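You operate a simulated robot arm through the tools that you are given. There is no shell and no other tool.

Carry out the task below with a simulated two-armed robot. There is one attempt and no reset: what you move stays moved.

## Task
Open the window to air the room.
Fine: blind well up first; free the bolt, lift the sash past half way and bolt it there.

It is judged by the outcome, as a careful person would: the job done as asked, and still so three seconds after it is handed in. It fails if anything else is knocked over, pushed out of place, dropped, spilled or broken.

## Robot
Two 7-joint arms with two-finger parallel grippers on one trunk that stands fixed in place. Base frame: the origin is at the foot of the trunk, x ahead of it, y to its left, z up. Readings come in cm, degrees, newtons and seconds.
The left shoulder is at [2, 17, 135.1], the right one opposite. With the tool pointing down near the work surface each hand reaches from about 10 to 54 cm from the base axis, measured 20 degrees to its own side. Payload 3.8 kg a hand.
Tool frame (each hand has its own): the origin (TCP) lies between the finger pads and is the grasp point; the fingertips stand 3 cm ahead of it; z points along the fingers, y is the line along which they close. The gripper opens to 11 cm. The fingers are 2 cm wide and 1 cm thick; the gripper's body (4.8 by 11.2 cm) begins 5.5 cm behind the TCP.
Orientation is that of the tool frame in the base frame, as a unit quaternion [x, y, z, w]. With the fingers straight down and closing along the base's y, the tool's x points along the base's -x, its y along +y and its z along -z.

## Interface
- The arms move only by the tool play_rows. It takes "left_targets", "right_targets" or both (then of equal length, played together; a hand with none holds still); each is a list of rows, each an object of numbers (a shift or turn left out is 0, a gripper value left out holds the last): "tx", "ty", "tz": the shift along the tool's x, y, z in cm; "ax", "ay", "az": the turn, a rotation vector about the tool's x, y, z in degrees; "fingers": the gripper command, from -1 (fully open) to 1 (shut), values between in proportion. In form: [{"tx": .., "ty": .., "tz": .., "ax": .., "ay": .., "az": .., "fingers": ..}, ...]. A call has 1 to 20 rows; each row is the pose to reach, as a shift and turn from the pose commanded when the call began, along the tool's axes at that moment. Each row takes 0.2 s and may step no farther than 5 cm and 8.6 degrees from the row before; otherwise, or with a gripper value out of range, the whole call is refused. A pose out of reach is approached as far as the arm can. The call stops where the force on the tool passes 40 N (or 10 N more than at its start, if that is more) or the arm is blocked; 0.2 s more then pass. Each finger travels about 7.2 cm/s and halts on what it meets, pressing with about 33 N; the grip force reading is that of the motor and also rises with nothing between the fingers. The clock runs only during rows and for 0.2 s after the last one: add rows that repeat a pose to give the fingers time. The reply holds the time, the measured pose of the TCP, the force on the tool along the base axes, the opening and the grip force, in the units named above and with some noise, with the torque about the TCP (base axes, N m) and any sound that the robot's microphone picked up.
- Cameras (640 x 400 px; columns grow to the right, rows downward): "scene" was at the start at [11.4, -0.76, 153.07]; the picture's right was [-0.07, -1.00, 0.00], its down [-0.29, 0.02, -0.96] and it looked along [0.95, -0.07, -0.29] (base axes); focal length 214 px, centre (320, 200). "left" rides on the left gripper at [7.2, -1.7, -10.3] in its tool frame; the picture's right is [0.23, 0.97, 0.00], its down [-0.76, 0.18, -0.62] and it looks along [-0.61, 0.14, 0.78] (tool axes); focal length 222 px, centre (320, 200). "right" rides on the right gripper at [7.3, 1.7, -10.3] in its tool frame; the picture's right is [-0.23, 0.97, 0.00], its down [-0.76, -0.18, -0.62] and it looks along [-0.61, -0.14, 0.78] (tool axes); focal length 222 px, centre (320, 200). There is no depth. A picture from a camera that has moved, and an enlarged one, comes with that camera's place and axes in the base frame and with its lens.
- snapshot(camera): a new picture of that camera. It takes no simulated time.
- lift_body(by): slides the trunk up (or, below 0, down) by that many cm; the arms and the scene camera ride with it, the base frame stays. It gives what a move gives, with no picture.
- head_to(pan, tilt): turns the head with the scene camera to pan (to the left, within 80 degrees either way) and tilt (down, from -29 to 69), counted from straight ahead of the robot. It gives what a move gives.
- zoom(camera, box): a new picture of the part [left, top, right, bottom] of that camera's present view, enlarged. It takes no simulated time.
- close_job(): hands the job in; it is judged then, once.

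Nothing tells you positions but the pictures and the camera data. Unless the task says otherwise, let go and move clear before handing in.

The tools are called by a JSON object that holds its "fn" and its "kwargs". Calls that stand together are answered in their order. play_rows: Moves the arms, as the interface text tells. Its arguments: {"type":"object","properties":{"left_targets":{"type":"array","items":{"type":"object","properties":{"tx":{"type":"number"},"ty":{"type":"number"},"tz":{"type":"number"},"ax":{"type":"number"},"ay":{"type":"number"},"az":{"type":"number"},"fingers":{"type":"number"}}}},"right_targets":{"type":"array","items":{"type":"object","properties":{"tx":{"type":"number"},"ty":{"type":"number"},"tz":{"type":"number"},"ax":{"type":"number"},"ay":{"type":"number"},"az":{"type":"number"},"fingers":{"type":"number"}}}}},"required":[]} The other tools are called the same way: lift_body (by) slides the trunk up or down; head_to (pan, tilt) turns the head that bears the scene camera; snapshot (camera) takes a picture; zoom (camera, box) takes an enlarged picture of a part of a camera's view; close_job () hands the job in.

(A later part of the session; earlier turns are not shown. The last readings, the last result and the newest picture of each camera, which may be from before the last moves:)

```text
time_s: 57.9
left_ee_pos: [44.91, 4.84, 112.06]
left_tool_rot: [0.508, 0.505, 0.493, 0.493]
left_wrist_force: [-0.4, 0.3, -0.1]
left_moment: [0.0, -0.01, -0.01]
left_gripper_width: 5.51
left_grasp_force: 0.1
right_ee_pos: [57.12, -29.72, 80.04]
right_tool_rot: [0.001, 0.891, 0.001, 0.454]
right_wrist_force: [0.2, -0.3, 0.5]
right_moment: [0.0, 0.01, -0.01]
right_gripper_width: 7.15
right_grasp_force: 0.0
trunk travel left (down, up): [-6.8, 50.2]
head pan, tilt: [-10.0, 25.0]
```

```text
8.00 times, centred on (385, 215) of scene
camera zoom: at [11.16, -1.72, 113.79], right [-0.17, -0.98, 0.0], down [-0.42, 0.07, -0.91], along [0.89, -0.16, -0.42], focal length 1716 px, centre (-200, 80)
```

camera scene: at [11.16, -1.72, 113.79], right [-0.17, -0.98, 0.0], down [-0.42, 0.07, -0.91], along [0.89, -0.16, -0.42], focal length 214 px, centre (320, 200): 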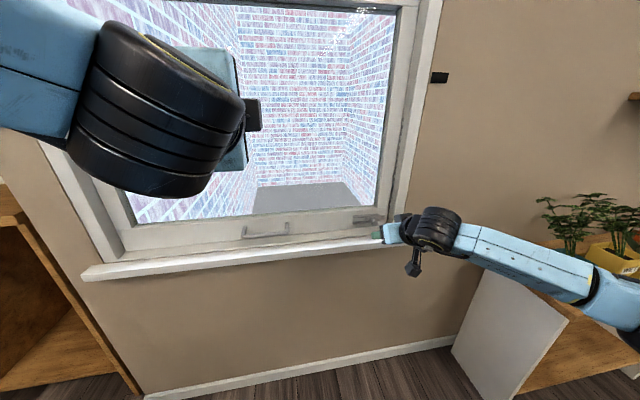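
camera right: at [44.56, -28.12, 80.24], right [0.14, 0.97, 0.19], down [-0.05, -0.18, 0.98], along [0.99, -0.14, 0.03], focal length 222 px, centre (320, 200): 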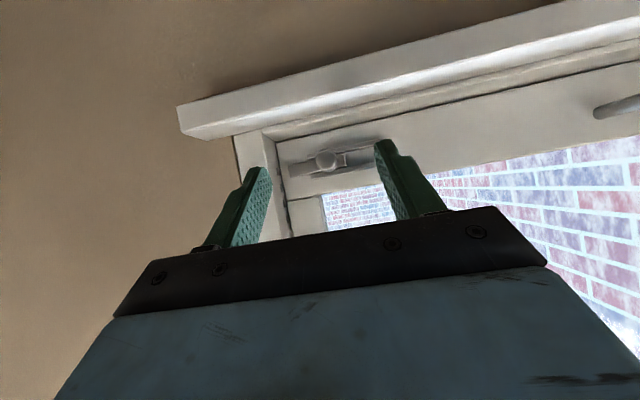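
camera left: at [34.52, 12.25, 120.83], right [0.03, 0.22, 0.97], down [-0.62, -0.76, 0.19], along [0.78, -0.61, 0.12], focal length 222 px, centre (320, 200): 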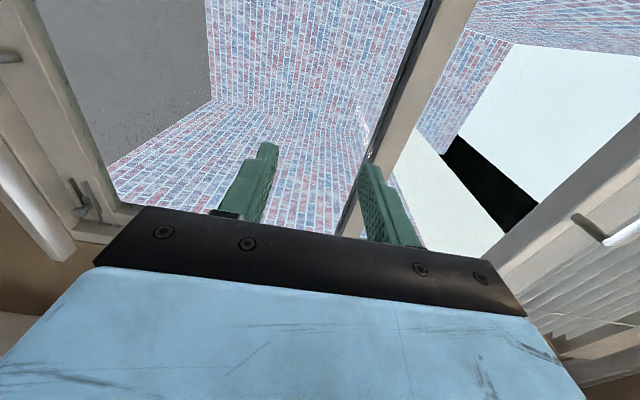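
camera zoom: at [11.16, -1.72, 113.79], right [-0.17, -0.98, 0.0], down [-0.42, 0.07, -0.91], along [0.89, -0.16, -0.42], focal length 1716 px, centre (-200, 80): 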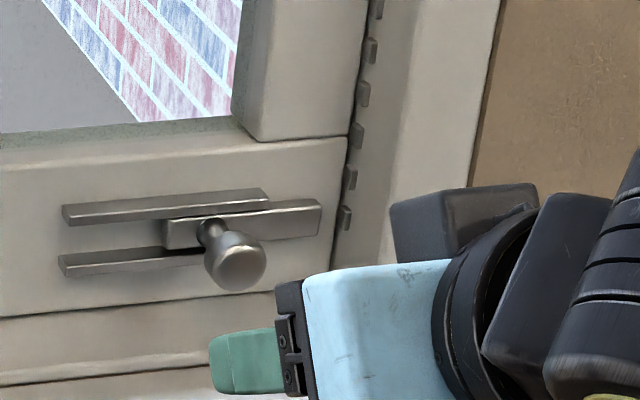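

The jamb has teeth ~2 cm apart and the bolt's knob head is at about [67, −30, 77]. I advance the right hand so its fingers straddle the knob left and right.

{"fn": "play_rows", "kwargs": {"right_targets": [{"tz": 2.5, "tx": -0.9, "ty": -0.1, "fingers": 0}, {"tz": 5, "tx": -1.8, "ty": -0.2}, {"tz": 7.2, "tx": -2.6, "ty": -0.2}, {"tz": 9.3, "tx": -3.4, "ty": -0.2}, {"tz": 9.3, "tx": -3.4, "ty": -0.2}]}}

{"fn": "snapshot", "kwargs": {"camera": "right"}}

{"fn": "zoom", "kwargs": {"camera": "scene", "box": [330, 170, 450, 260]}}

```text
time_s: 59.1
left_ee_pos: [44.87, 4.81, 112.13]
left_tool_rot: [0.51, 0.504, 0.493, 0.493]
left_wrist_force: [0.0, 0.4, -0.1]
left_moment: [0.0, 0.0, 0.0]
left_gripper_width: 5.51
left_grasp_force: 0.1
right_ee_pos: [66.78, -30.0, 77.25]
right_tool_rot: [0.001, 0.891, 0.001, 0.453]
right_wrist_force: [-0.3, -1.2, 0.4]
right_moment: [-0.03, 0.0, -0.01]
right_gripper_width: 5.49
right_grasp_force: 0.0
trunk travel left (down, up): [-6.8, 50.2]
head pan, tilt: [-10.0, 25.0]
```

```text
taken
camera right: at [54.14, -28.42, 77.41], right [0.14, 0.97, 0.19], down [-0.05, -0.18, 0.98], along [0.99, -0.14, 0.03], focal length 222 px, centre (320, 200)
```

right: 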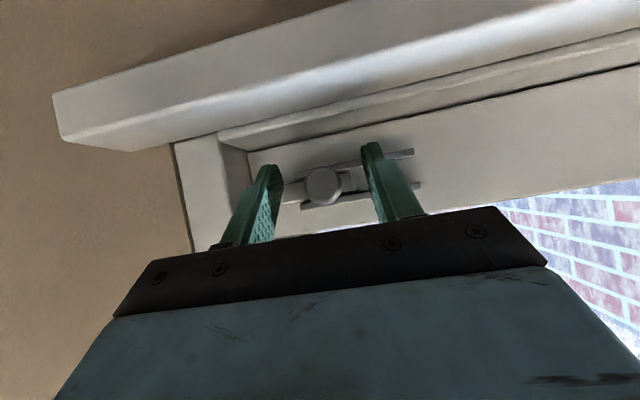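

```text
4.44 times, centred on (390, 215) of scene
camera zoom: at [11.17, -1.71, 113.79], right [-0.17, -0.98, 0.0], down [-0.42, 0.07, -0.91], along [0.89, -0.16, -0.42], focal length 953 px, centre (9, 133)
```

zoom: 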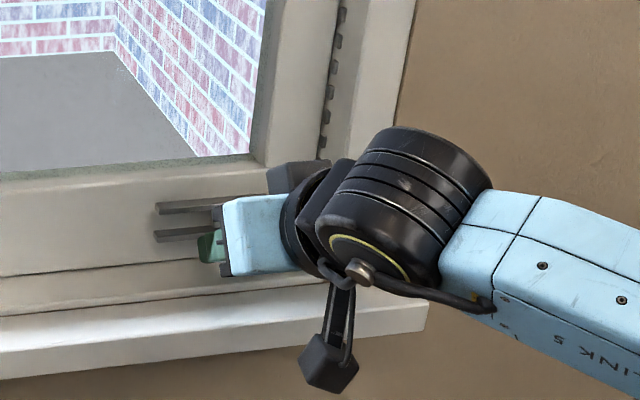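

The knob is centred between the fingers. I close on it.

{"fn": "play_rows", "kwargs": {"right_targets": [{"fingers": 0.5}, {"fingers": 1}, {"fingers": 1}, {"fingers": 1}, {"fingers": 1}]}}

{"fn": "zoom", "kwargs": {"camera": "right", "box": [220, 100, 440, 240]}}

```text
time_s: 60.3
left_ee_pos: [44.9, 4.81, 112.07]
left_tool_rot: [0.509, 0.505, 0.493, 0.493]
left_wrist_force: [0.2, -0.4, -0.1]
left_moment: [-0.01, 0.02, 0.0]
left_gripper_width: 5.52
left_grasp_force: 0.0
right_ee_pos: [66.66, -29.94, 77.15]
right_tool_rot: [0.0, 0.891, 0.001, 0.453]
right_wrist_force: [0.4, 4.4, -1.3]
right_moment: [0.01, -0.08, 0.34]
right_gripper_width: 2.34
right_grasp_force: 44.9
trunk travel left (down, up): [-6.8, 50.2]
head pan, tilt: [-10.0, 25.0]
```

```text
2.86 times, centred on (330, 170) of right
camera zoom: at [54.11, -28.39, 77.43], right [0.13, 0.97, 0.19], down [-0.05, -0.18, 0.98], along [0.99, -0.14, 0.03], focal length 635 px, centre (291, 286)
```

zoom: 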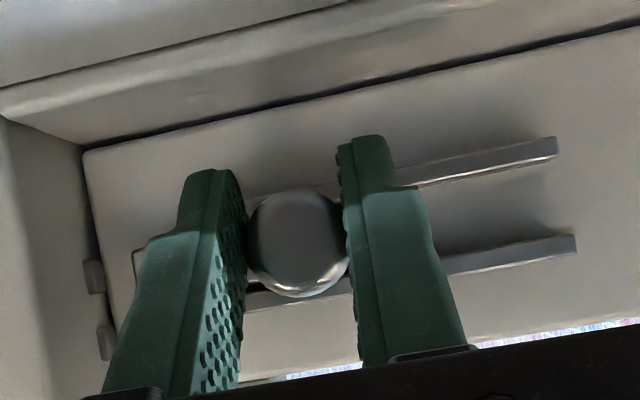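

The knob (2.3 cm) is gripped. I pull it gently toward the left (+y), away from the jamb, to see how the bolt moves.

{"fn": "play_rows", "kwargs": {"right_targets": [{"ty": 0.3}, {"ty": 0.6}, {"ty": 0.9}, {"ty": 1.2}, {"ty": 1.2}]}}

{"fn": "zoom", "kwargs": {"camera": "right", "box": [220, 100, 440, 240]}}

```text
time_s: 61.5
left_ee_pos: [45.0, 4.7, 112.01]
left_tool_rot: [0.509, 0.505, 0.493, 0.493]
left_wrist_force: [-0.3, -0.1, -1.0]
left_moment: [0.0, 0.01, -0.02]
left_gripper_width: 5.5
left_grasp_force: 0.1
right_ee_pos: [66.58, -28.95, 77.23]
right_tool_rot: [0.001, 0.892, 0.001, 0.452]
right_wrist_force: [14.9, -0.2, -3.7]
right_moment: [-0.04, 0.0, 0.19]
right_gripper_width: 2.34
right_grasp_force: 45.3
trunk travel left (down, up): [-6.8, 50.2]
head pan, tilt: [-10.0, 25.0]
```

```text
2.86 times, centred on (330, 170) of right
camera zoom: at [54.11, -27.27, 77.45], right [0.14, 0.97, 0.19], down [-0.05, -0.18, 0.98], along [0.99, -0.14, 0.03], focal length 635 px, centre (291, 286)
```

zoom: 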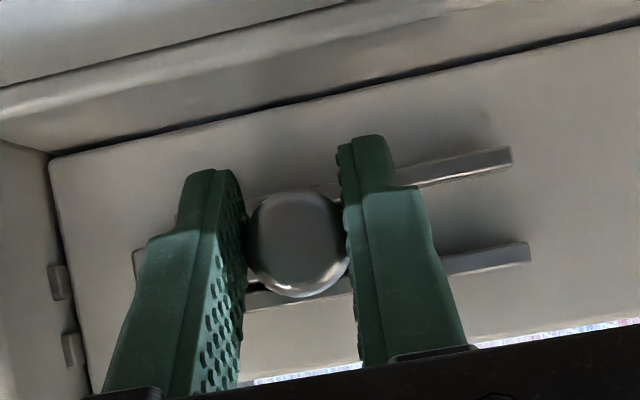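

The bolt slides freely toward +y. I loosen to a cage grip to avoid stress and draw it further until it stops.

{"fn": "play_rows", "kwargs": {"right_targets": [{"fingers": 0.52}, {"fingers": 0.52}, {"ty": 0.5}, {"ty": 1.0}, {"ty": 1.5}, {"ty": 2.0}, {"ty": 2.5}, {"ty": 3.0}, {"ty": 3.5}]}}

{"fn": "zoom", "kwargs": {"camera": "right", "box": [220, 100, 440, 240]}}

```text
time_s: 63.5
left_ee_pos: [45.02, 4.64, 112.34]
left_tool_rot: [0.51, 0.503, 0.494, 0.493]
left_wrist_force: [0.0, 0.2, -0.1]
left_moment: [0.0, -0.02, -0.02]
left_gripper_width: 5.49
left_grasp_force: 0.1
right_ee_pos: [66.51, -26.07, 77.41]
right_tool_rot: [0.006, 0.891, -0.005, 0.454]
right_wrist_force: [2.0, -29.5, 4.3]
right_moment: [-0.18, 0.17, -0.32]
right_gripper_width: 4.08
right_grasp_force: 14.4
trunk travel left (down, up): [-6.8, 50.2]
head pan, tilt: [-10.0, 25.0]
```

```text
2.86 times, centred on (330, 170) of right
camera zoom: at [54.1, -24.31, 77.55], right [0.15, 0.97, 0.18], down [-0.06, -0.18, 0.98], along [0.99, -0.16, 0.03], focal length 635 px, centre (291, 286)
```

zoom: 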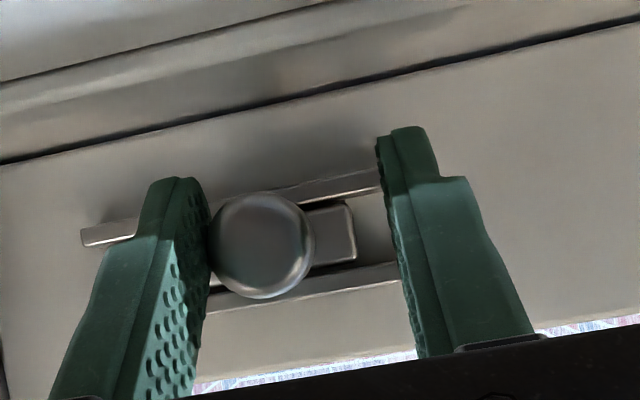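

The bolt hit its end stop, about 3 cm back (knob ≈ y −26.9). I ease off to see whether it stays withdrawn or springs back.

{"fn": "play_rows", "kwargs": {"right_targets": [{"ty": -0.6, "fingers": 0.3}, {"ty": -1.2}, {"ty": -1.2}, {"ty": -1.2}]}}

{"fn": "zoom", "kwargs": {"camera": "right", "box": [220, 100, 440, 240]}}

```text
time_s: 64.5
left_ee_pos: [44.95, 4.84, 112.17]
left_tool_rot: [0.509, 0.505, 0.493, 0.493]
left_wrist_force: [0.9, -0.7, -1.2]
left_moment: [-0.03, 0.0, -0.04]
left_gripper_width: 5.48
left_grasp_force: 0.1
right_ee_pos: [66.52, -26.51, 77.24]
right_tool_rot: [0.0, 0.892, 0.002, 0.453]
right_wrist_force: [-0.4, 0.0, -0.5]
right_moment: [0.0, -0.04, -0.01]
right_gripper_width: 3.86
right_grasp_force: 0.1
trunk travel left (down, up): [-6.8, 50.2]
head pan, tilt: [-10.0, 25.0]
```

```text
2.86 times, centred on (330, 170) of right
camera zoom: at [54.02, -24.79, 77.49], right [0.13, 0.97, 0.19], down [-0.05, -0.18, 0.98], along [0.99, -0.14, 0.03], focal length 635 px, centre (291, 286)
```

zoom: 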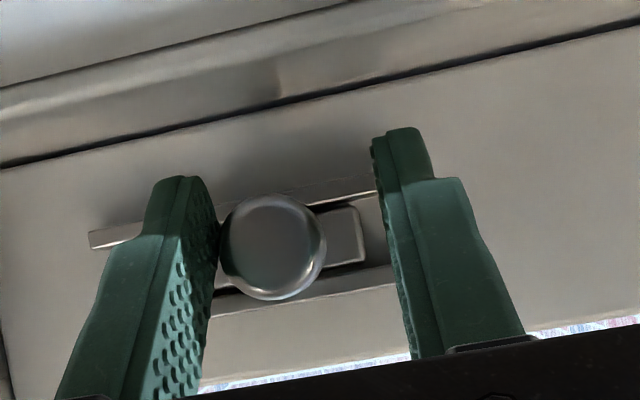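

Force is zero; I move the hand another 1 cm toward the jamb to see if the knob stays put.

{"fn": "play_rows", "kwargs": {"right_targets": [{"ty": -0.4}, {"ty": -0.7}, {"ty": -0.7}, {"ty": -0.7}]}}

{"fn": "zoom", "kwargs": {"camera": "right", "box": [220, 100, 440, 240]}}

```text
time_s: 65.5
left_ee_pos: [44.96, 4.79, 112.0]
left_tool_rot: [0.508, 0.505, 0.493, 0.493]
left_wrist_force: [-0.3, 0.5, 0.3]
left_moment: [-0.01, 0.0, 0.01]
left_gripper_width: 5.5
left_grasp_force: 0.1
right_ee_pos: [66.64, -27.19, 77.39]
right_tool_rot: [0.002, 0.892, 0.0, 0.453]
right_wrist_force: [0.2, -0.6, 0.3]
right_moment: [0.02, 0.02, 0.01]
right_gripper_width: 3.84
right_grasp_force: 0.0
trunk travel left (down, up): [-6.8, 50.2]
head pan, tilt: [-10.0, 25.0]
```

```text
2.86 times, centred on (330, 170) of right
camera zoom: at [54.05, -25.64, 77.55], right [0.14, 0.97, 0.19], down [-0.05, -0.18, 0.98], along [0.99, -0.14, 0.03], focal length 635 px, centre (291, 286)
```

zoom: 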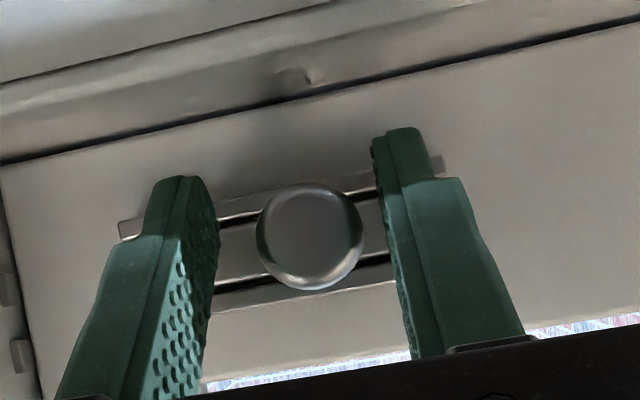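

The bolt stays withdrawn without a spring. Now I withdraw the right hand a little, and bring the left hand down in front of the sash's lift handle (bar ≈ [66.1, 5, 77.9]), pitched 15° down to clear the sill.

{"fn": "play_rows", "kwargs": {"right_targets": [{"tz": -2, "fingers": 0}, {"tz": -4}, {"tz": -6}, {"tz": -8}, {"tz": -8}, {"tz": -8}, {"tz": -8}, {"tz": -8}, {"tz": -8}, {"tz": -8}, {"tz": -8}], "left_targets": [{"ty": -3, "ax": 1.4, "tz": 0.3, "fingers": 0.3}, {"ty": -6, "ax": 2.8, "tz": 0.6}, {"ty": -9, "ax": 4.2, "tz": 0.9}, {"ty": -12, "ax": 5.6, "tz": 1.2}, {"ty": -15, "ax": 7, "tz": 1.5}, {"ty": -18, "ax": 8.4, "tz": 2}, {"ty": -21, "ax": 9.8, "tz": 3.5}, {"ty": -24, "ax": 11.2, "tz": 5.5}, {"ty": -27, "ax": 12.6, "tz": 8}, {"ty": -29.5, "ax": 13.5, "tz": 10.5}, {"ty": -31.1, "ax": 13.5, "tz": 12.2}]}}

{"fn": "head_to", "kwargs": {"pan": 5, "tilt": 30}}

{"fn": "snapshot", "kwargs": {"camera": "scene"}}

{"fn": "snapshot", "kwargs": {"camera": "left"}}

{"fn": "snapshot", "kwargs": {"camera": "right"}}

```text
time_s: 67.9
left_ee_pos: [56.29, 5.07, 80.63]
left_tool_rot: [0.564, 0.56, 0.429, 0.429]
left_wrist_force: [0.0, 0.3, 0.1]
left_moment: [-0.01, -0.02, -0.04]
left_gripper_width: 3.86
left_grasp_force: 0.1
right_ee_pos: [60.18, -27.23, 82.09]
right_tool_rot: [0.002, 0.891, 0.0, 0.454]
right_wrist_force: [0.1, -0.8, 0.1]
right_moment: [0.03, 0.02, 0.05]
right_gripper_width: 5.5
right_grasp_force: 0.0
trunk travel left (down, up): [-6.8, 50.2]
head pan, tilt: [-10.0, 25.0]
```

```text
time_s: 68.7
left_ee_pos: [56.36, 5.1, 80.77]
left_tool_rot: [0.563, 0.56, 0.43, 0.43]
left_wrist_force: [0.0, 0.2, 0.3]
left_moment: [0.01, -0.03, -0.03]
left_gripper_width: 3.85
left_grasp_force: 0.0
right_ee_pos: [60.18, -27.13, 82.01]
right_tool_rot: [0.002, 0.891, 0.0, 0.454]
right_wrist_force: [0.4, 0.3, -0.6]
right_moment: [0.0, -0.01, 0.03]
right_gripper_width: 5.49
right_grasp_force: 0.0
trunk travel left (down, up): [-6.8, 50.2]
head pan, tilt: [5.0, 30.0]
```

```text
taken
camera scene: at [11.1, 0.67, 112.99], right [0.09, -1.0, 0.0], down [-0.5, -0.04, -0.87], along [0.86, 0.07, -0.5], focal length 214 px, centre (320, 200)
```

scene: 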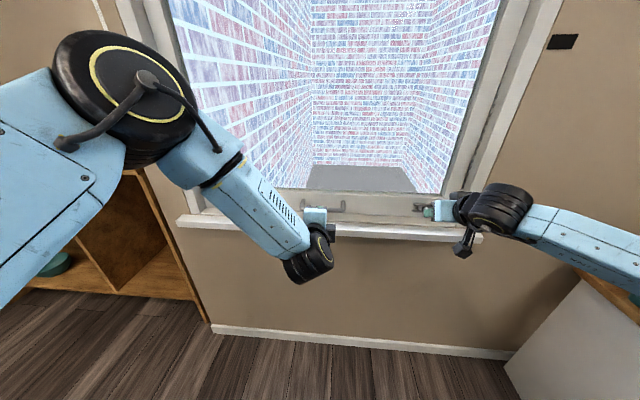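

```text
taken
camera left: at [45.86, 12.45, 81.95], right [0.25, 0.22, 0.94], down [-0.56, -0.76, 0.33], along [0.79, -0.61, -0.07], focal length 222 px, centre (320, 200)
```

left: 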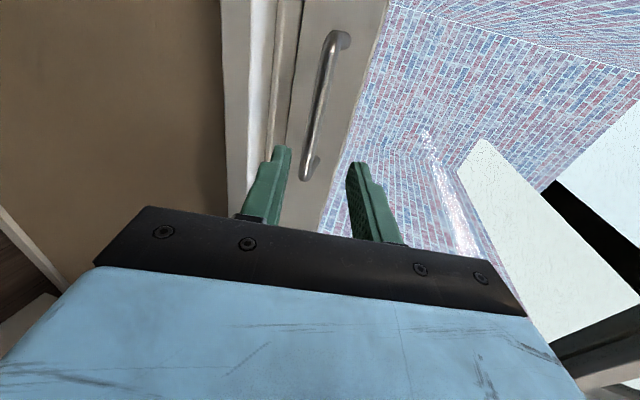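

```text
taken
camera right: at [47.64, -25.51, 82.22], right [0.14, 0.97, 0.19], down [-0.05, -0.18, 0.98], along [0.99, -0.14, 0.03], focal length 222 px, centre (320, 200)
```

right: 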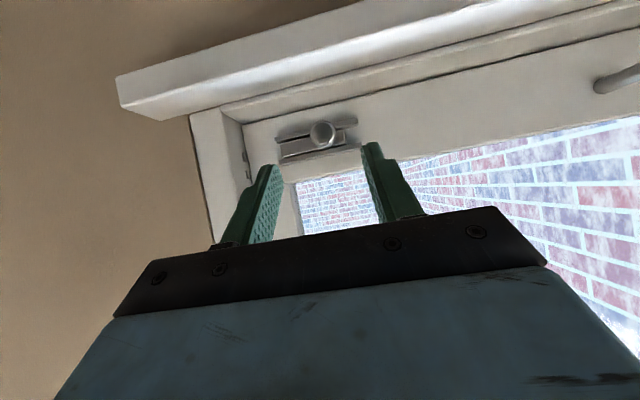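

The sash handle lies straight ahead of the open left fingers. I advance 10 cm along the tool to straddle it.

{"fn": "play_rows", "kwargs": {"left_targets": [{"tz": 3}, {"tz": 6}, {"tz": 8.5}, {"tz": 10}, {"tz": 10}]}}

{"fn": "zoom", "kwargs": {"camera": "left", "box": [200, 60, 440, 230]}}

{"fn": "zoom", "kwargs": {"camera": "scene", "box": [240, 160, 400, 280]}}

```text
time_s: 69.9
left_ee_pos: [65.94, 5.01, 78.06]
left_tool_rot: [0.564, 0.559, 0.43, 0.43]
left_wrist_force: [-1.1, -0.1, -0.3]
left_moment: [0.02, -0.02, 0.0]
left_gripper_width: 3.86
left_grasp_force: 0.0
right_ee_pos: [60.17, -27.19, 82.03]
right_tool_rot: [0.001, 0.891, 0.0, 0.454]
right_wrist_force: [-0.7, 0.5, 0.6]
right_moment: [-0.02, 0.01, -0.03]
right_gripper_width: 5.53
right_grasp_force: 0.1
trunk travel left (down, up): [-6.8, 50.2]
head pan, tilt: [5.0, 30.0]
```

```text
2.35 times, centred on (320, 145) of left
camera zoom: at [55.63, 12.38, 79.25], right [0.25, 0.22, 0.94], down [-0.56, -0.76, 0.33], along [0.79, -0.61, -0.07], focal length 523 px, centre (320, 329)
```

zoom: 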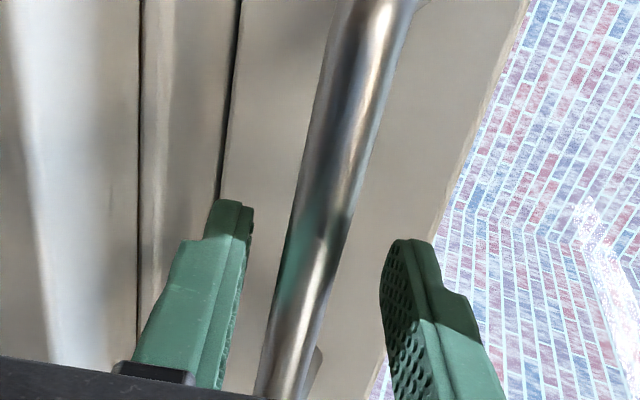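

```text
3.33 times, centred on (320, 220) of scene
camera zoom: at [11.11, 0.68, 112.99], right [0.09, -1.0, 0.0], down [-0.5, -0.04, -0.87], along [0.86, 0.08, -0.5], focal length 715 px, centre (320, 133)
```

zoom: 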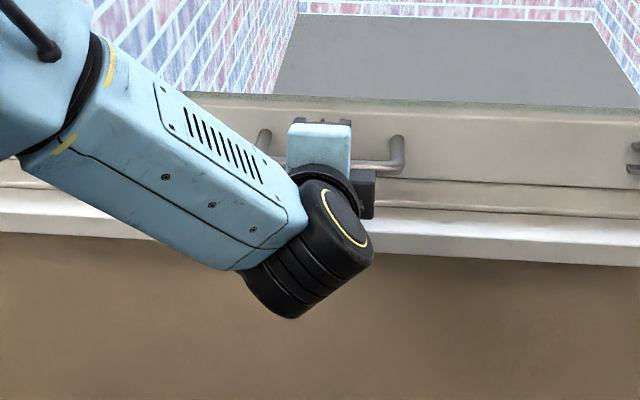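

The bar is between the fingers. I close to a loose cage and try a small 2.5 cm lift with the arm to feel the sash's weight.

{"fn": "play_rows", "kwargs": {"left_targets": [{"fingers": 0.6}, {"fingers": 0.6}, {"fingers": 0.6, "ty": 0.5, "tz": -0.13}, {"ty": 1.0, "tz": -0.27}, {"ty": 1.5, "tz": -0.4}, {"ty": 2.0, "tz": -0.54}, {"ty": 2.5, "tz": -0.67}, {"ty": 2.5, "tz": -0.67}]}}

{"fn": "zoom", "kwargs": {"camera": "left", "box": [200, 60, 440, 230]}}

{"fn": "zoom", "kwargs": {"camera": "scene", "box": [240, 160, 480, 280]}}

```text
time_s: 71.7
left_ee_pos: [65.95, 5.01, 80.68]
left_tool_rot: [0.563, 0.56, 0.43, 0.43]
left_wrist_force: [-1.9, 1.6, -3.8]
left_moment: [-0.01, 0.06, 0.06]
left_gripper_width: 2.38
left_grasp_force: 2.2
right_ee_pos: [60.25, -27.14, 82.07]
right_tool_rot: [0.002, 0.892, 0.0, 0.453]
right_wrist_force: [0.5, -0.1, -0.4]
right_moment: [-0.04, 0.03, 0.0]
right_gripper_width: 5.52
right_grasp_force: 0.1
trunk travel left (down, up): [-6.8, 50.2]
head pan, tilt: [5.0, 30.0]
```

```text
2.35 times, centred on (320, 145) of left
camera zoom: at [55.5, 12.3, 81.81], right [0.25, 0.22, 0.94], down [-0.56, -0.76, 0.33], along [0.79, -0.61, -0.07], focal length 523 px, centre (320, 329)
```

zoom: 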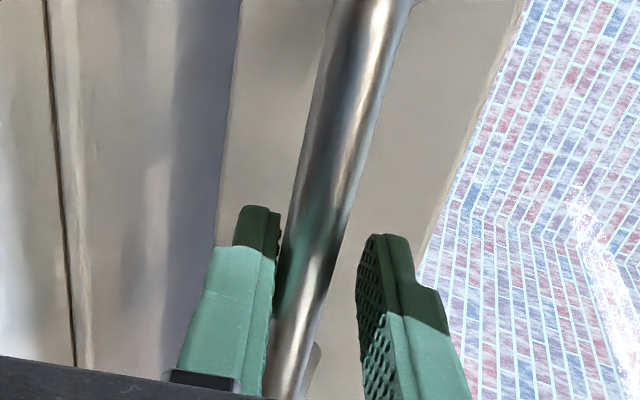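

```text
2.67 times, centred on (360, 220) of scene
camera zoom: at [11.12, 0.69, 112.99], right [0.09, -1.0, 0.0], down [-0.5, -0.04, -0.87], along [0.86, 0.08, -0.5], focal length 572 px, centre (213, 147)
```

zoom: 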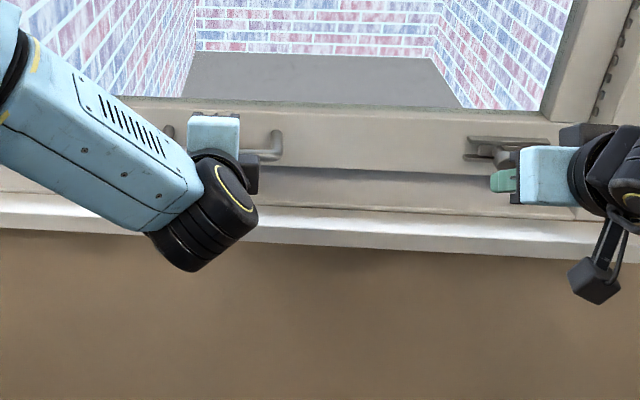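

The sash moves with only ~4 N. Before lifting I check how far up the jamb the teeth run.

{"fn": "head_to", "kwargs": {"pan": -20, "tilt": 10}}

{"fn": "snapshot", "kwargs": {"camera": "scene"}}

{"fn": "zoom", "kwargs": {"camera": "scene", "box": [330, 60, 430, 260]}}

{"fn": "zoom", "kwargs": {"camera": "left", "box": [160, 0, 480, 200]}}

```text
time_s: 72.5
left_ee_pos: [65.91, 4.84, 80.57]
left_tool_rot: [0.563, 0.56, 0.43, 0.43]
left_wrist_force: [-0.9, -0.5, -2.1]
left_moment: [0.01, 0.01, -0.02]
left_gripper_width: 2.26
left_grasp_force: 1.0
right_ee_pos: [60.14, -27.17, 81.92]
right_tool_rot: [0.002, 0.891, 0.001, 0.453]
right_wrist_force: [-0.2, 0.2, 0.1]
right_moment: [-0.02, -0.01, -0.04]
right_gripper_width: 5.49
right_grasp_force: 0.0
trunk travel left (down, up): [-6.8, 50.2]
head pan, tilt: [-20.0, 10.0]
```

```text
taken
camera scene: at [10.84, -3.28, 116.22], right [-0.34, -0.94, 0.0], down [-0.16, 0.06, -0.98], along [0.93, -0.34, -0.17], focal length 214 px, centre (320, 200)
```

scene: 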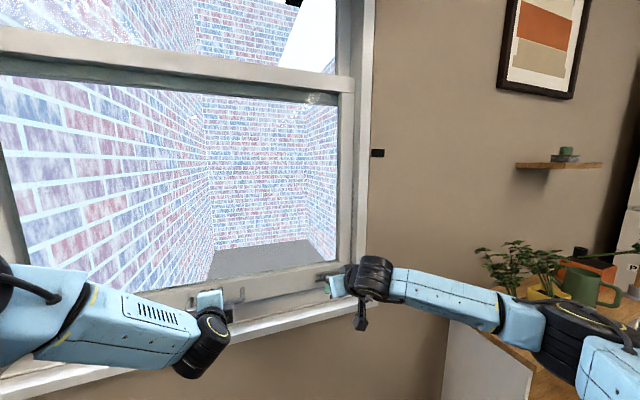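

```text
2.00 times, centred on (380, 160) of scene
camera zoom: at [10.84, -3.28, 116.22], right [-0.34, -0.94, 0.0], down [-0.16, 0.06, -0.98], along [0.93, -0.34, -0.17], focal length 429 px, centre (200, 280)
```

zoom: 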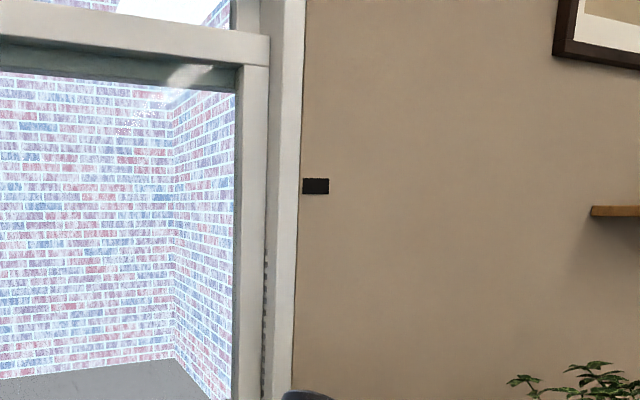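

```text
2.00 times, centred on (320, 100) of left
camera zoom: at [55.48, 12.29, 81.77], right [0.25, 0.22, 0.94], down [-0.56, -0.76, 0.33], along [0.79, -0.61, -0.07], focal length 444 px, centre (320, 400)
```

zoom: 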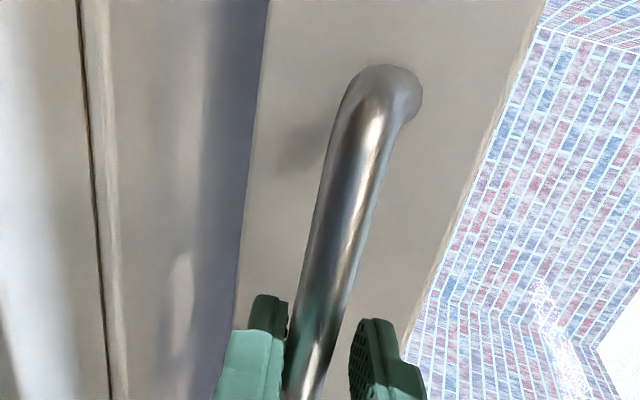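

The teeth run from the sill up to about z≈108, so there are bolt positions up to roughly 31 cm of lift. I lift the sash with the trunk in stages, both hands riding along.

{"fn": "lift_body", "kwargs": {"by": 15}}

{"fn": "snapshot", "kwargs": {"camera": "scene"}}

{"fn": "zoom", "kwargs": {"camera": "left", "box": [160, 0, 480, 200]}}

{"fn": "snapshot", "kwargs": {"camera": "right"}}

```text
time_s: 74.3
left_ee_pos: [65.98, 4.94, 95.66]
left_tool_rot: [0.562, 0.56, 0.431, 0.43]
left_wrist_force: [-1.4, -0.7, -2.9]
left_moment: [-0.04, 0.05, 0.01]
left_gripper_width: 2.34
left_grasp_force: 1.6
right_ee_pos: [60.06, -27.14, 96.98]
right_tool_rot: [0.001, 0.891, 0.0, 0.453]
right_wrist_force: [0.5, -0.7, -0.8]
right_moment: [0.0, 0.01, 0.02]
right_gripper_width: 5.49
right_grasp_force: 0.0
trunk travel left (down, up): [-21.8, 35.2]
head pan, tilt: [-20.0, 10.0]
```

```text
taken
camera scene: at [10.84, -3.3, 131.22], right [-0.34, -0.94, 0.0], down [-0.16, 0.06, -0.98], along [0.93, -0.34, -0.17], focal length 214 px, centre (320, 200)
```

scene: 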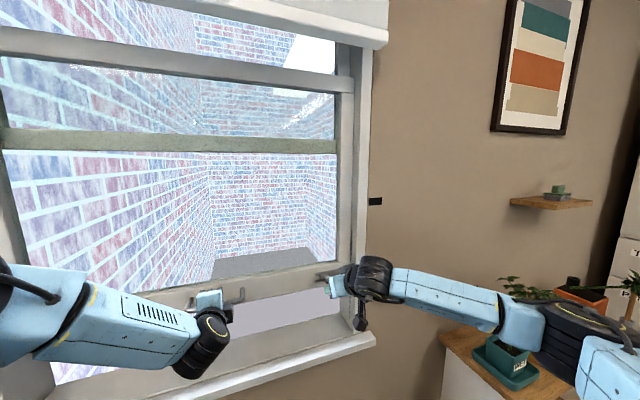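

```text
2.00 times, centred on (320, 100) of left
camera zoom: at [55.5, 12.29, 96.8], right [0.25, 0.22, 0.94], down [-0.56, -0.76, 0.33], along [0.79, -0.61, -0.07], focal length 444 px, centre (320, 400)
```

zoom: 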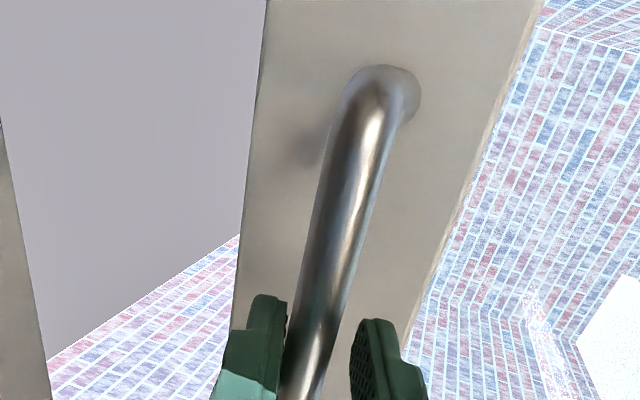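

```text
taken
camera right: at [47.65, -25.52, 97.2], right [0.14, 0.97, 0.19], down [-0.05, -0.18, 0.98], along [0.99, -0.14, 0.03], focal length 222 px, centre (320, 200)
```

right: 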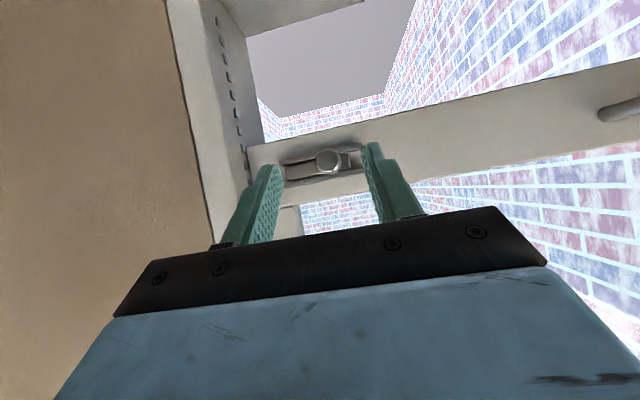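

The sash is up ~17 cm and moves freely. I look at the now exposed teeth and continue.

{"fn": "zoom", "kwargs": {"camera": "right", "box": [180, 0, 400, 190]}}

{"fn": "lift_body", "kwargs": {"by": 12}}

{"fn": "snapshot", "kwargs": {"camera": "scene"}}

{"fn": "zoom", "kwargs": {"camera": "right", "box": [180, 0, 400, 190]}}

{"fn": "zoom", "kwargs": {"camera": "scene", "box": [300, 180, 400, 340]}}

```text
2.11 times, centred on (290, 95) of right
camera zoom: at [47.65, -25.52, 97.2], right [0.14, 0.97, 0.19], down [-0.05, -0.18, 0.98], along [0.99, -0.14, 0.03], focal length 468 px, centre (383, 421)
```

zoom: 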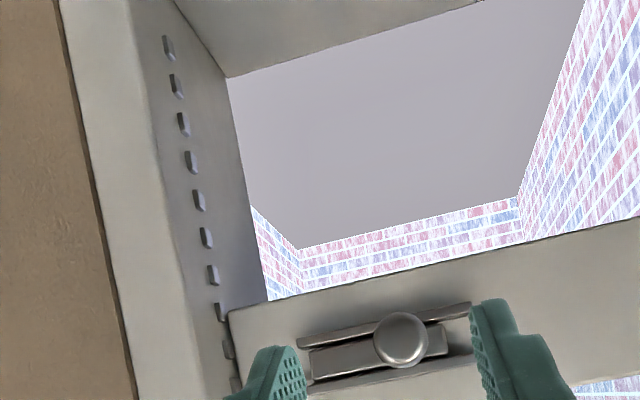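

```text
time_s: 75.8
left_ee_pos: [65.89, 4.89, 107.71]
left_tool_rot: [0.563, 0.559, 0.431, 0.43]
left_wrist_force: [-1.2, 0.2, -2.3]
left_moment: [-0.06, 0.0, 0.04]
left_gripper_width: 2.33
left_grasp_force: 1.5
right_ee_pos: [60.23, -27.16, 108.98]
right_tool_rot: [0.002, 0.891, 0.0, 0.453]
right_wrist_force: [0.3, -0.3, -1.0]
right_moment: [0.03, -0.02, 0.0]
right_gripper_width: 5.5
right_grasp_force: 0.2
trunk travel left (down, up): [-33.8, 23.2]
head pan, tilt: [-20.0, 10.0]
```

```text
taken
camera scene: at [10.84, -3.3, 143.22], right [-0.34, -0.94, 0.0], down [-0.16, 0.06, -0.98], along [0.93, -0.34, -0.17], focal length 214 px, centre (320, 200)
```

scene: 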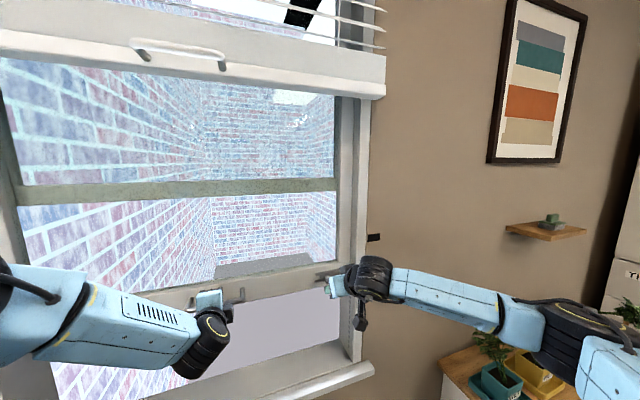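

```text
2.11 times, centred on (290, 95) of right
camera zoom: at [47.65, -25.51, 109.2], right [0.14, 0.97, 0.19], down [-0.05, -0.18, 0.98], along [0.99, -0.14, 0.03], focal length 468 px, centre (383, 421)
```

zoom: 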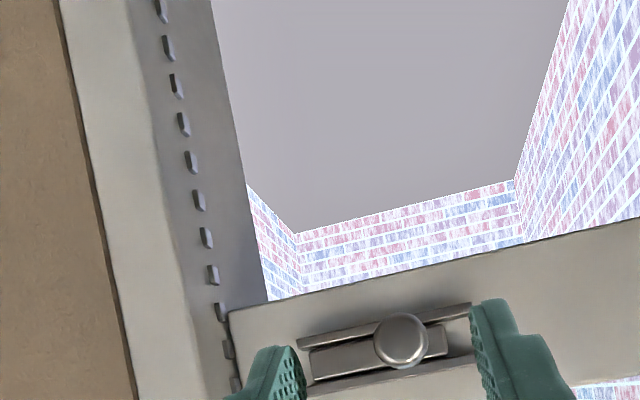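

```text
2.50 times, centred on (350, 260) of scene
camera zoom: at [10.84, -3.3, 143.22], right [-0.34, -0.94, 0.0], down [-0.16, 0.06, -0.98], along [0.93, -0.34, -0.17], focal length 536 px, centre (245, 50)
```

zoom: 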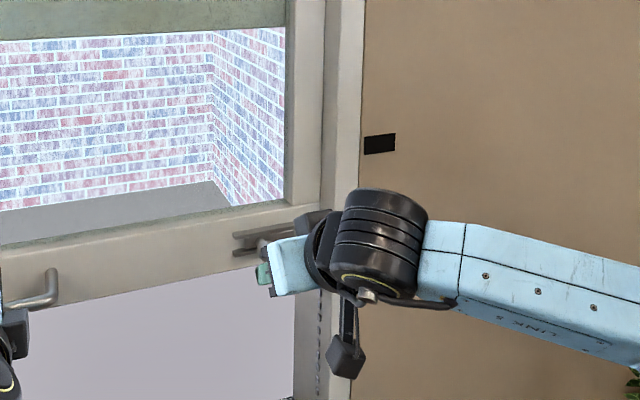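

The sash is now up about 29 cm. The right hand hides the upper end of the tooth row, so I move it down out of the line of sight and look again.

{"fn": "play_rows", "kwargs": {"right_targets": [{"tz": 1.2, "tx": 3.2}, {"tz": 2.4, "tx": 6.5}, {"tz": 4, "tx": 9.7}, {"tz": 4, "tx": 12}]}}

{"fn": "snapshot", "kwargs": {"camera": "scene"}}

{"fn": "zoom", "kwargs": {"camera": "scene", "box": [300, 180, 400, 300]}}

{"fn": "snapshot", "kwargs": {"camera": "right"}}

```text
time_s: 76.8
left_ee_pos: [65.96, 4.85, 107.58]
left_tool_rot: [0.564, 0.559, 0.43, 0.43]
left_wrist_force: [0.3, 0.4, -0.5]
left_moment: [0.0, 0.0, -0.01]
left_gripper_width: 2.23
left_grasp_force: 0.0
right_ee_pos: [56.14, -27.41, 96.9]
right_tool_rot: [0.0, 0.891, 0.002, 0.453]
right_wrist_force: [-0.2, 0.6, 0.6]
right_moment: [0.0, 0.03, 0.02]
right_gripper_width: 5.51
right_grasp_force: 0.1
trunk travel left (down, up): [-33.8, 23.2]
head pan, tilt: [-20.0, 10.0]
```

```text
taken
camera scene: at [10.81, -3.3, 143.23], right [-0.34, -0.94, 0.0], down [-0.16, 0.06, -0.98], along [0.93, -0.34, -0.17], focal length 214 px, centre (320, 200)
```

scene: 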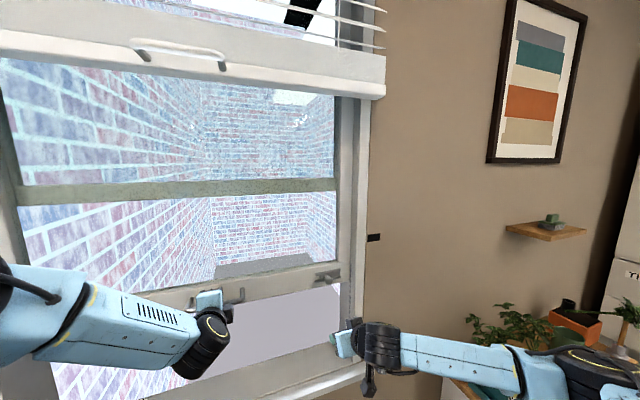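

```text
3.33 times, centred on (350, 240) of scene
camera zoom: at [10.81, -3.3, 143.23], right [-0.34, -0.94, 0.0], down [-0.16, 0.06, -0.98], along [0.93, -0.34, -0.17], focal length 715 px, centre (220, 67)
```

zoom: 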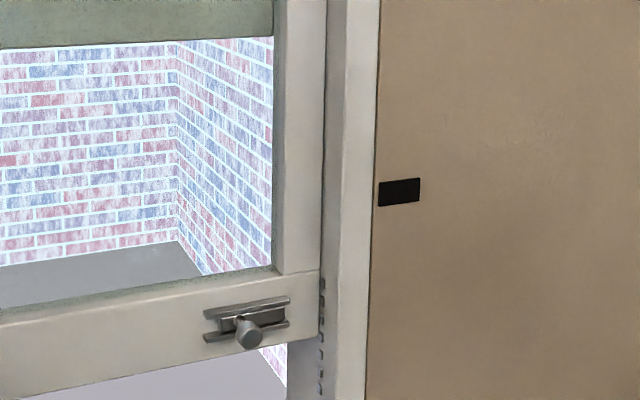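

```text
taken
camera right: at [43.66, -25.55, 97.06], right [0.14, 0.97, 0.19], down [-0.06, -0.18, 0.98], along [0.99, -0.14, 0.03], focal length 222 px, centre (320, 200)
```

right: 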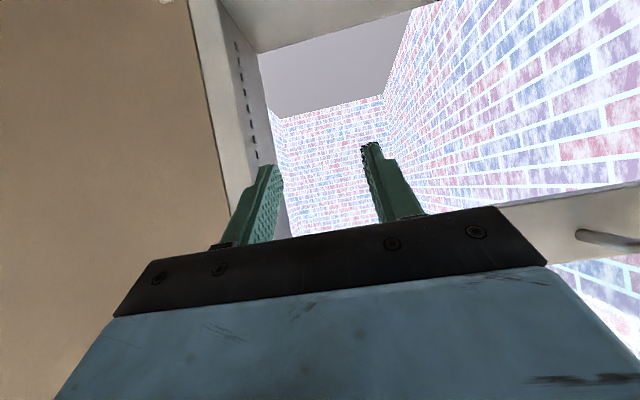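

The sash stays at this height. I zoom on the teeth to see whether they are raised lugs or slots.

{"fn": "zoom", "kwargs": {"camera": "right", "box": [215, 70, 295, 170]}}

{"fn": "zoom", "kwargs": {"camera": "scene", "box": [320, 250, 370, 310]}}

```text
4.00 times, centred on (255, 120) of right
camera zoom: at [43.66, -25.55, 97.06], right [0.14, 0.97, 0.19], down [-0.06, -0.18, 0.98], along [0.99, -0.14, 0.03], focal length 888 px, centre (580, 520)
```

zoom: 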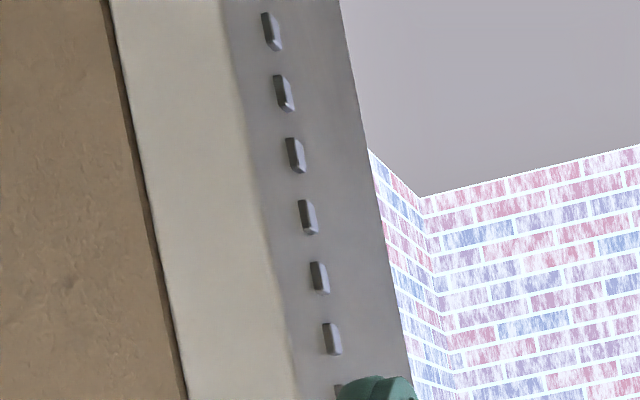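

```text
6.67 times, centred on (345, 280) of scene
camera zoom: at [10.81, -3.3, 143.23], right [-0.34, -0.94, 0.0], down [-0.16, 0.06, -0.98], along [0.93, -0.34, -0.17], focal length 1430 px, centre (153, -333)
```

zoom: 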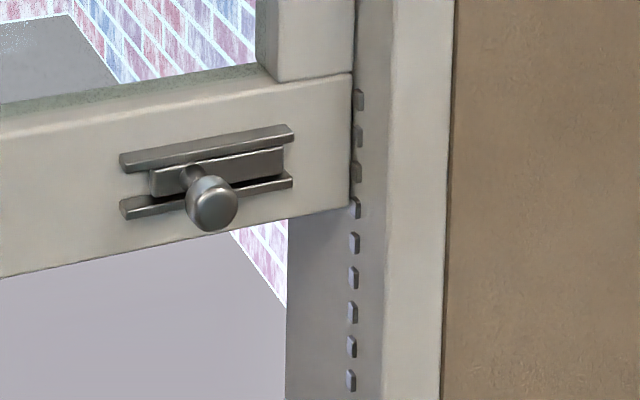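

The closed bolt was level with the lowest slot, and slots repeat every 2 cm up to z≈109.3 (≈32 cm of lift); right now the bolt sits midway between two. I raise the sash 3 cm more to bring the bolt level with the top slot.

{"fn": "play_rows", "kwargs": {"left_targets": [{"ty": 0.7, "tz": -0.19}, {"ty": 1.4, "tz": -0.38}, {"ty": 2.1, "tz": -0.56}, {"ty": 2.9, "tz": -0.78}, {"ty": 2.9, "tz": -0.78}]}}

{"fn": "zoom", "kwargs": {"camera": "scene", "box": [320, 240, 370, 300]}}

{"fn": "zoom", "kwargs": {"camera": "left", "box": [160, 0, 480, 200]}}

```text
time_s: 77.8
left_ee_pos: [65.35, 4.88, 108.78]
left_tool_rot: [0.572, 0.565, 0.419, 0.42]
left_wrist_force: [0.4, 0.0, -21.3]
left_moment: [-0.15, 0.14, 0.0]
left_gripper_width: 3.17
left_grasp_force: 10.4
right_ee_pos: [56.28, -27.3, 96.86]
right_tool_rot: [0.001, 0.892, 0.001, 0.453]
right_wrist_force: [-0.3, 0.0, -0.1]
right_moment: [0.03, 0.03, 0.02]
right_gripper_width: 5.49
right_grasp_force: 0.1
trunk travel left (down, up): [-33.8, 23.2]
head pan, tilt: [-20.0, 10.0]
stopped in row 4 (left hand): the force on the tool passed its limit at 43 N (the readings are from after the stop); the commanded pose is now the measured one
```

```text
6.67 times, centred on (345, 270) of scene
camera zoom: at [10.95, -3.27, 143.22], right [-0.34, -0.94, 0.0], down [-0.16, 0.06, -0.98], along [0.93, -0.34, -0.17], focal length 1430 px, centre (153, -267)
```

zoom: 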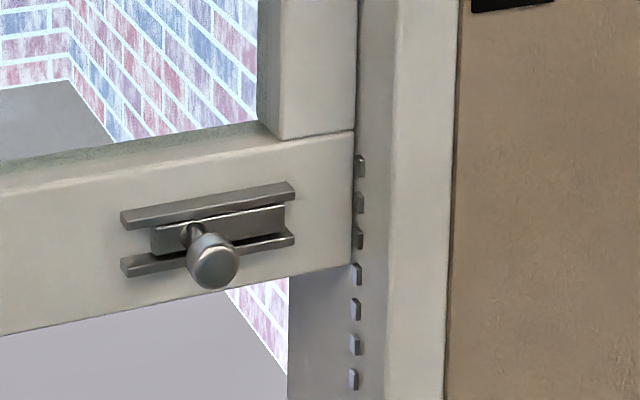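

```text
2.00 times, centred on (320, 100) of left
camera zoom: at [55.06, 12.33, 110.32], right [0.29, 0.22, 0.93], down [-0.55, -0.76, 0.35], along [0.78, -0.61, -0.1], focal length 444 px, centre (320, 400)
```

zoom: 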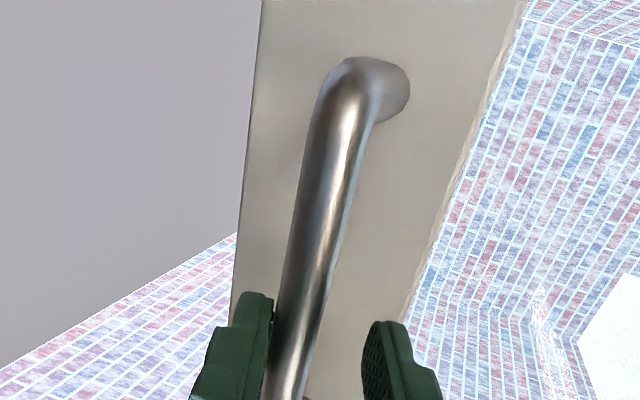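

The sash met its upper stop at about 30 cm of lift, with the bolt almost level with the second slot from the top. I ease the left hand down to unload and check whether the sash stays by itself.

{"fn": "play_rows", "kwargs": {"left_targets": [{"ty": -0.3, "tz": 0.1}, {"ty": -0.6, "tz": 0.2}, {"ty": -0.9, "tz": 0.25}, {"ty": -0.9, "tz": 0.25}]}}

{"fn": "zoom", "kwargs": {"camera": "scene", "box": [320, 240, 370, 300]}}

{"fn": "zoom", "kwargs": {"camera": "left", "box": [160, 0, 480, 200]}}

{"fn": "head_to", "kwargs": {"pan": -10, "tilt": -10}}

{"fn": "snapshot", "kwargs": {"camera": "scene"}}

```text
time_s: 78.8
left_ee_pos: [65.51, 4.75, 108.59]
left_tool_rot: [0.569, 0.563, 0.425, 0.424]
left_wrist_force: [-7.7, -0.9, -11.1]
left_moment: [-0.12, 0.18, 0.02]
left_gripper_width: 2.82
left_grasp_force: 5.9
right_ee_pos: [56.29, -27.23, 96.89]
right_tool_rot: [0.002, 0.891, 0.001, 0.453]
right_wrist_force: [0.2, 1.1, 0.4]
right_moment: [0.02, 0.02, -0.01]
right_gripper_width: 5.5
right_grasp_force: 0.0
trunk travel left (down, up): [-33.8, 23.2]
head pan, tilt: [-20.0, 10.0]
```

```text
6.67 times, centred on (345, 270) of scene
camera zoom: at [10.82, -3.3, 143.23], right [-0.34, -0.94, 0.0], down [-0.16, 0.06, -0.98], along [0.93, -0.34, -0.17], focal length 1430 px, centre (153, -267)
```

zoom: 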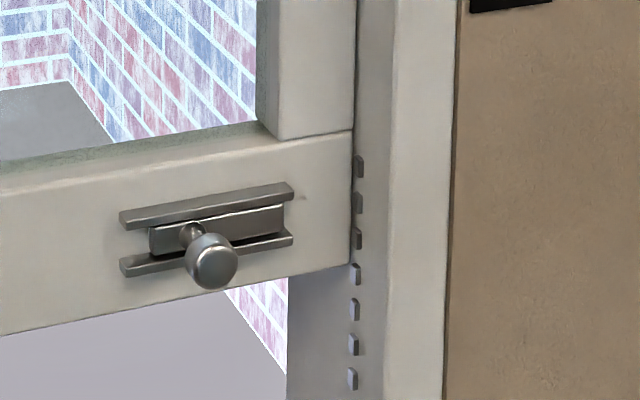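

```text
2.00 times, centred on (320, 100) of left
camera zoom: at [55.17, 12.28, 109.9], right [0.27, 0.22, 0.94], down [-0.55, -0.76, 0.34], along [0.79, -0.61, -0.09], focal length 444 px, centre (320, 400)
```

zoom: 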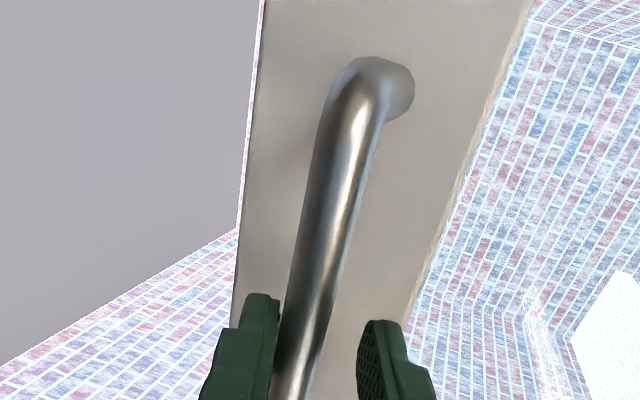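

```text
time_s: 79.6
left_ee_pos: [65.57, 4.84, 108.39]
left_tool_rot: [0.569, 0.563, 0.424, 0.425]
left_wrist_force: [-5.5, -2.4, -8.8]
left_moment: [-0.15, 0.12, 0.0]
left_gripper_width: 2.7
left_grasp_force: 4.8
right_ee_pos: [56.18, -27.2, 96.89]
right_tool_rot: [0.002, 0.892, 0.001, 0.453]
right_wrist_force: [-0.8, -0.2, -0.1]
right_moment: [0.01, -0.03, 0.01]
right_gripper_width: 5.48
right_grasp_force: 0.1
trunk travel left (down, up): [-33.8, 23.2]
head pan, tilt: [-10.0, -10.0]
```

```text
taken
camera scene: at [10.4, -1.61, 146.34], right [-0.17, -0.98, 0.0], down [0.17, -0.03, -0.98], along [0.97, -0.17, 0.17], focal length 214 px, centre (320, 200)
```

scene: 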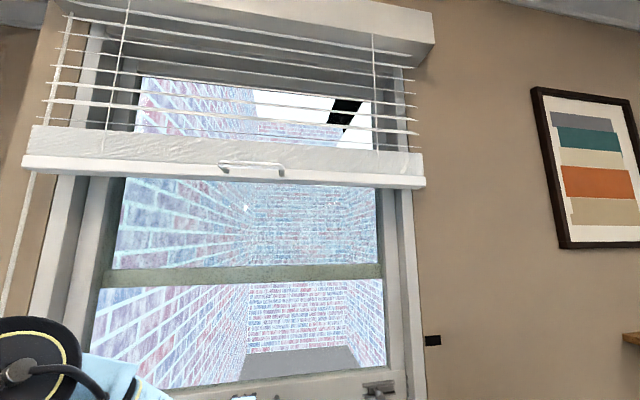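

The sash's travel is therefore about 30 cm, so half way is ~15 cm. I'll bolt it at the slot near 28 cm: I take a firm grip on the sash handle so I can set its height exactly.

{"fn": "play_rows", "kwargs": {"left_targets": [{"fingers": 1}, {"fingers": 1}, {"fingers": 1}, {"fingers": 1}]}}

{"fn": "head_to", "kwargs": {"pan": -20, "tilt": 20}}

{"fn": "zoom", "kwargs": {"camera": "left", "box": [160, 0, 480, 200]}}

{"fn": "snapshot", "kwargs": {"camera": "scene"}}

```text
time_s: 80.6
left_ee_pos: [65.39, 4.76, 107.81]
left_tool_rot: [0.572, 0.565, 0.42, 0.421]
left_wrist_force: [-11.0, -0.6, -27.3]
left_moment: [-0.18, 0.34, 0.77]
left_gripper_width: 1.36
left_grasp_force: 44.7
right_ee_pos: [56.33, -27.18, 96.81]
right_tool_rot: [0.002, 0.892, 0.0, 0.452]
right_wrist_force: [-0.1, -0.5, 0.2]
right_moment: [-0.01, -0.01, -0.03]
right_gripper_width: 5.5
right_grasp_force: 0.2
trunk travel left (down, up): [-33.8, 23.2]
head pan, tilt: [-10.0, -10.0]
```

```text
time_s: 81.6
left_ee_pos: [65.32, 4.88, 107.81]
left_tool_rot: [0.572, 0.566, 0.42, 0.42]
left_wrist_force: [-11.0, 0.1, -26.7]
left_moment: [-0.31, 0.33, 0.41]
left_gripper_width: 1.37
left_grasp_force: 44.8
right_ee_pos: [56.34, -27.17, 96.82]
right_tool_rot: [0.001, 0.892, 0.0, 0.453]
right_wrist_force: [0.2, -0.1, 0.3]
right_moment: [0.02, 0.01, 0.03]
right_gripper_width: 5.5
right_grasp_force: 0.1
trunk travel left (down, up): [-33.8, 23.2]
head pan, tilt: [-20.0, 20.0]
```

```text
2.00 times, centred on (320, 100) of left
camera zoom: at [55.04, 12.32, 109.38], right [0.29, 0.22, 0.93], down [-0.55, -0.76, 0.35], along [0.78, -0.61, -0.1], focal length 444 px, centre (320, 400)
```

zoom: 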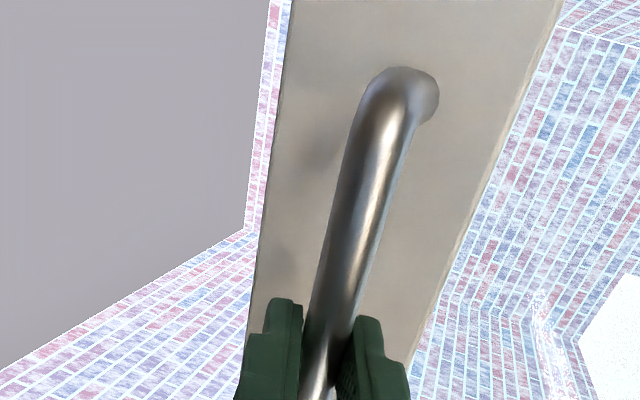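

```text
taken
camera scene: at [10.96, -3.26, 141.59], right [-0.34, -0.94, 0.0], down [-0.32, 0.12, -0.94], along [0.88, -0.32, -0.34], focal length 214 px, centre (320, 200)
```

scene: 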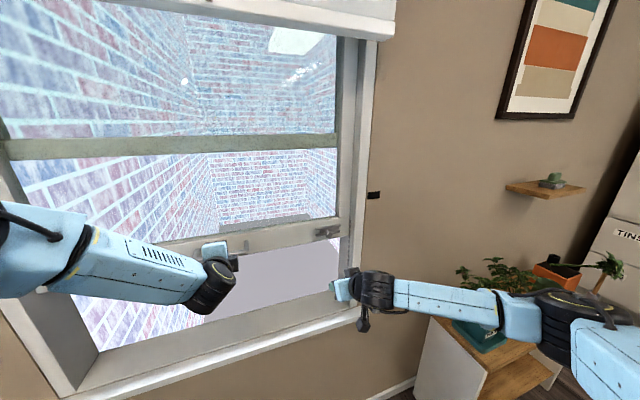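

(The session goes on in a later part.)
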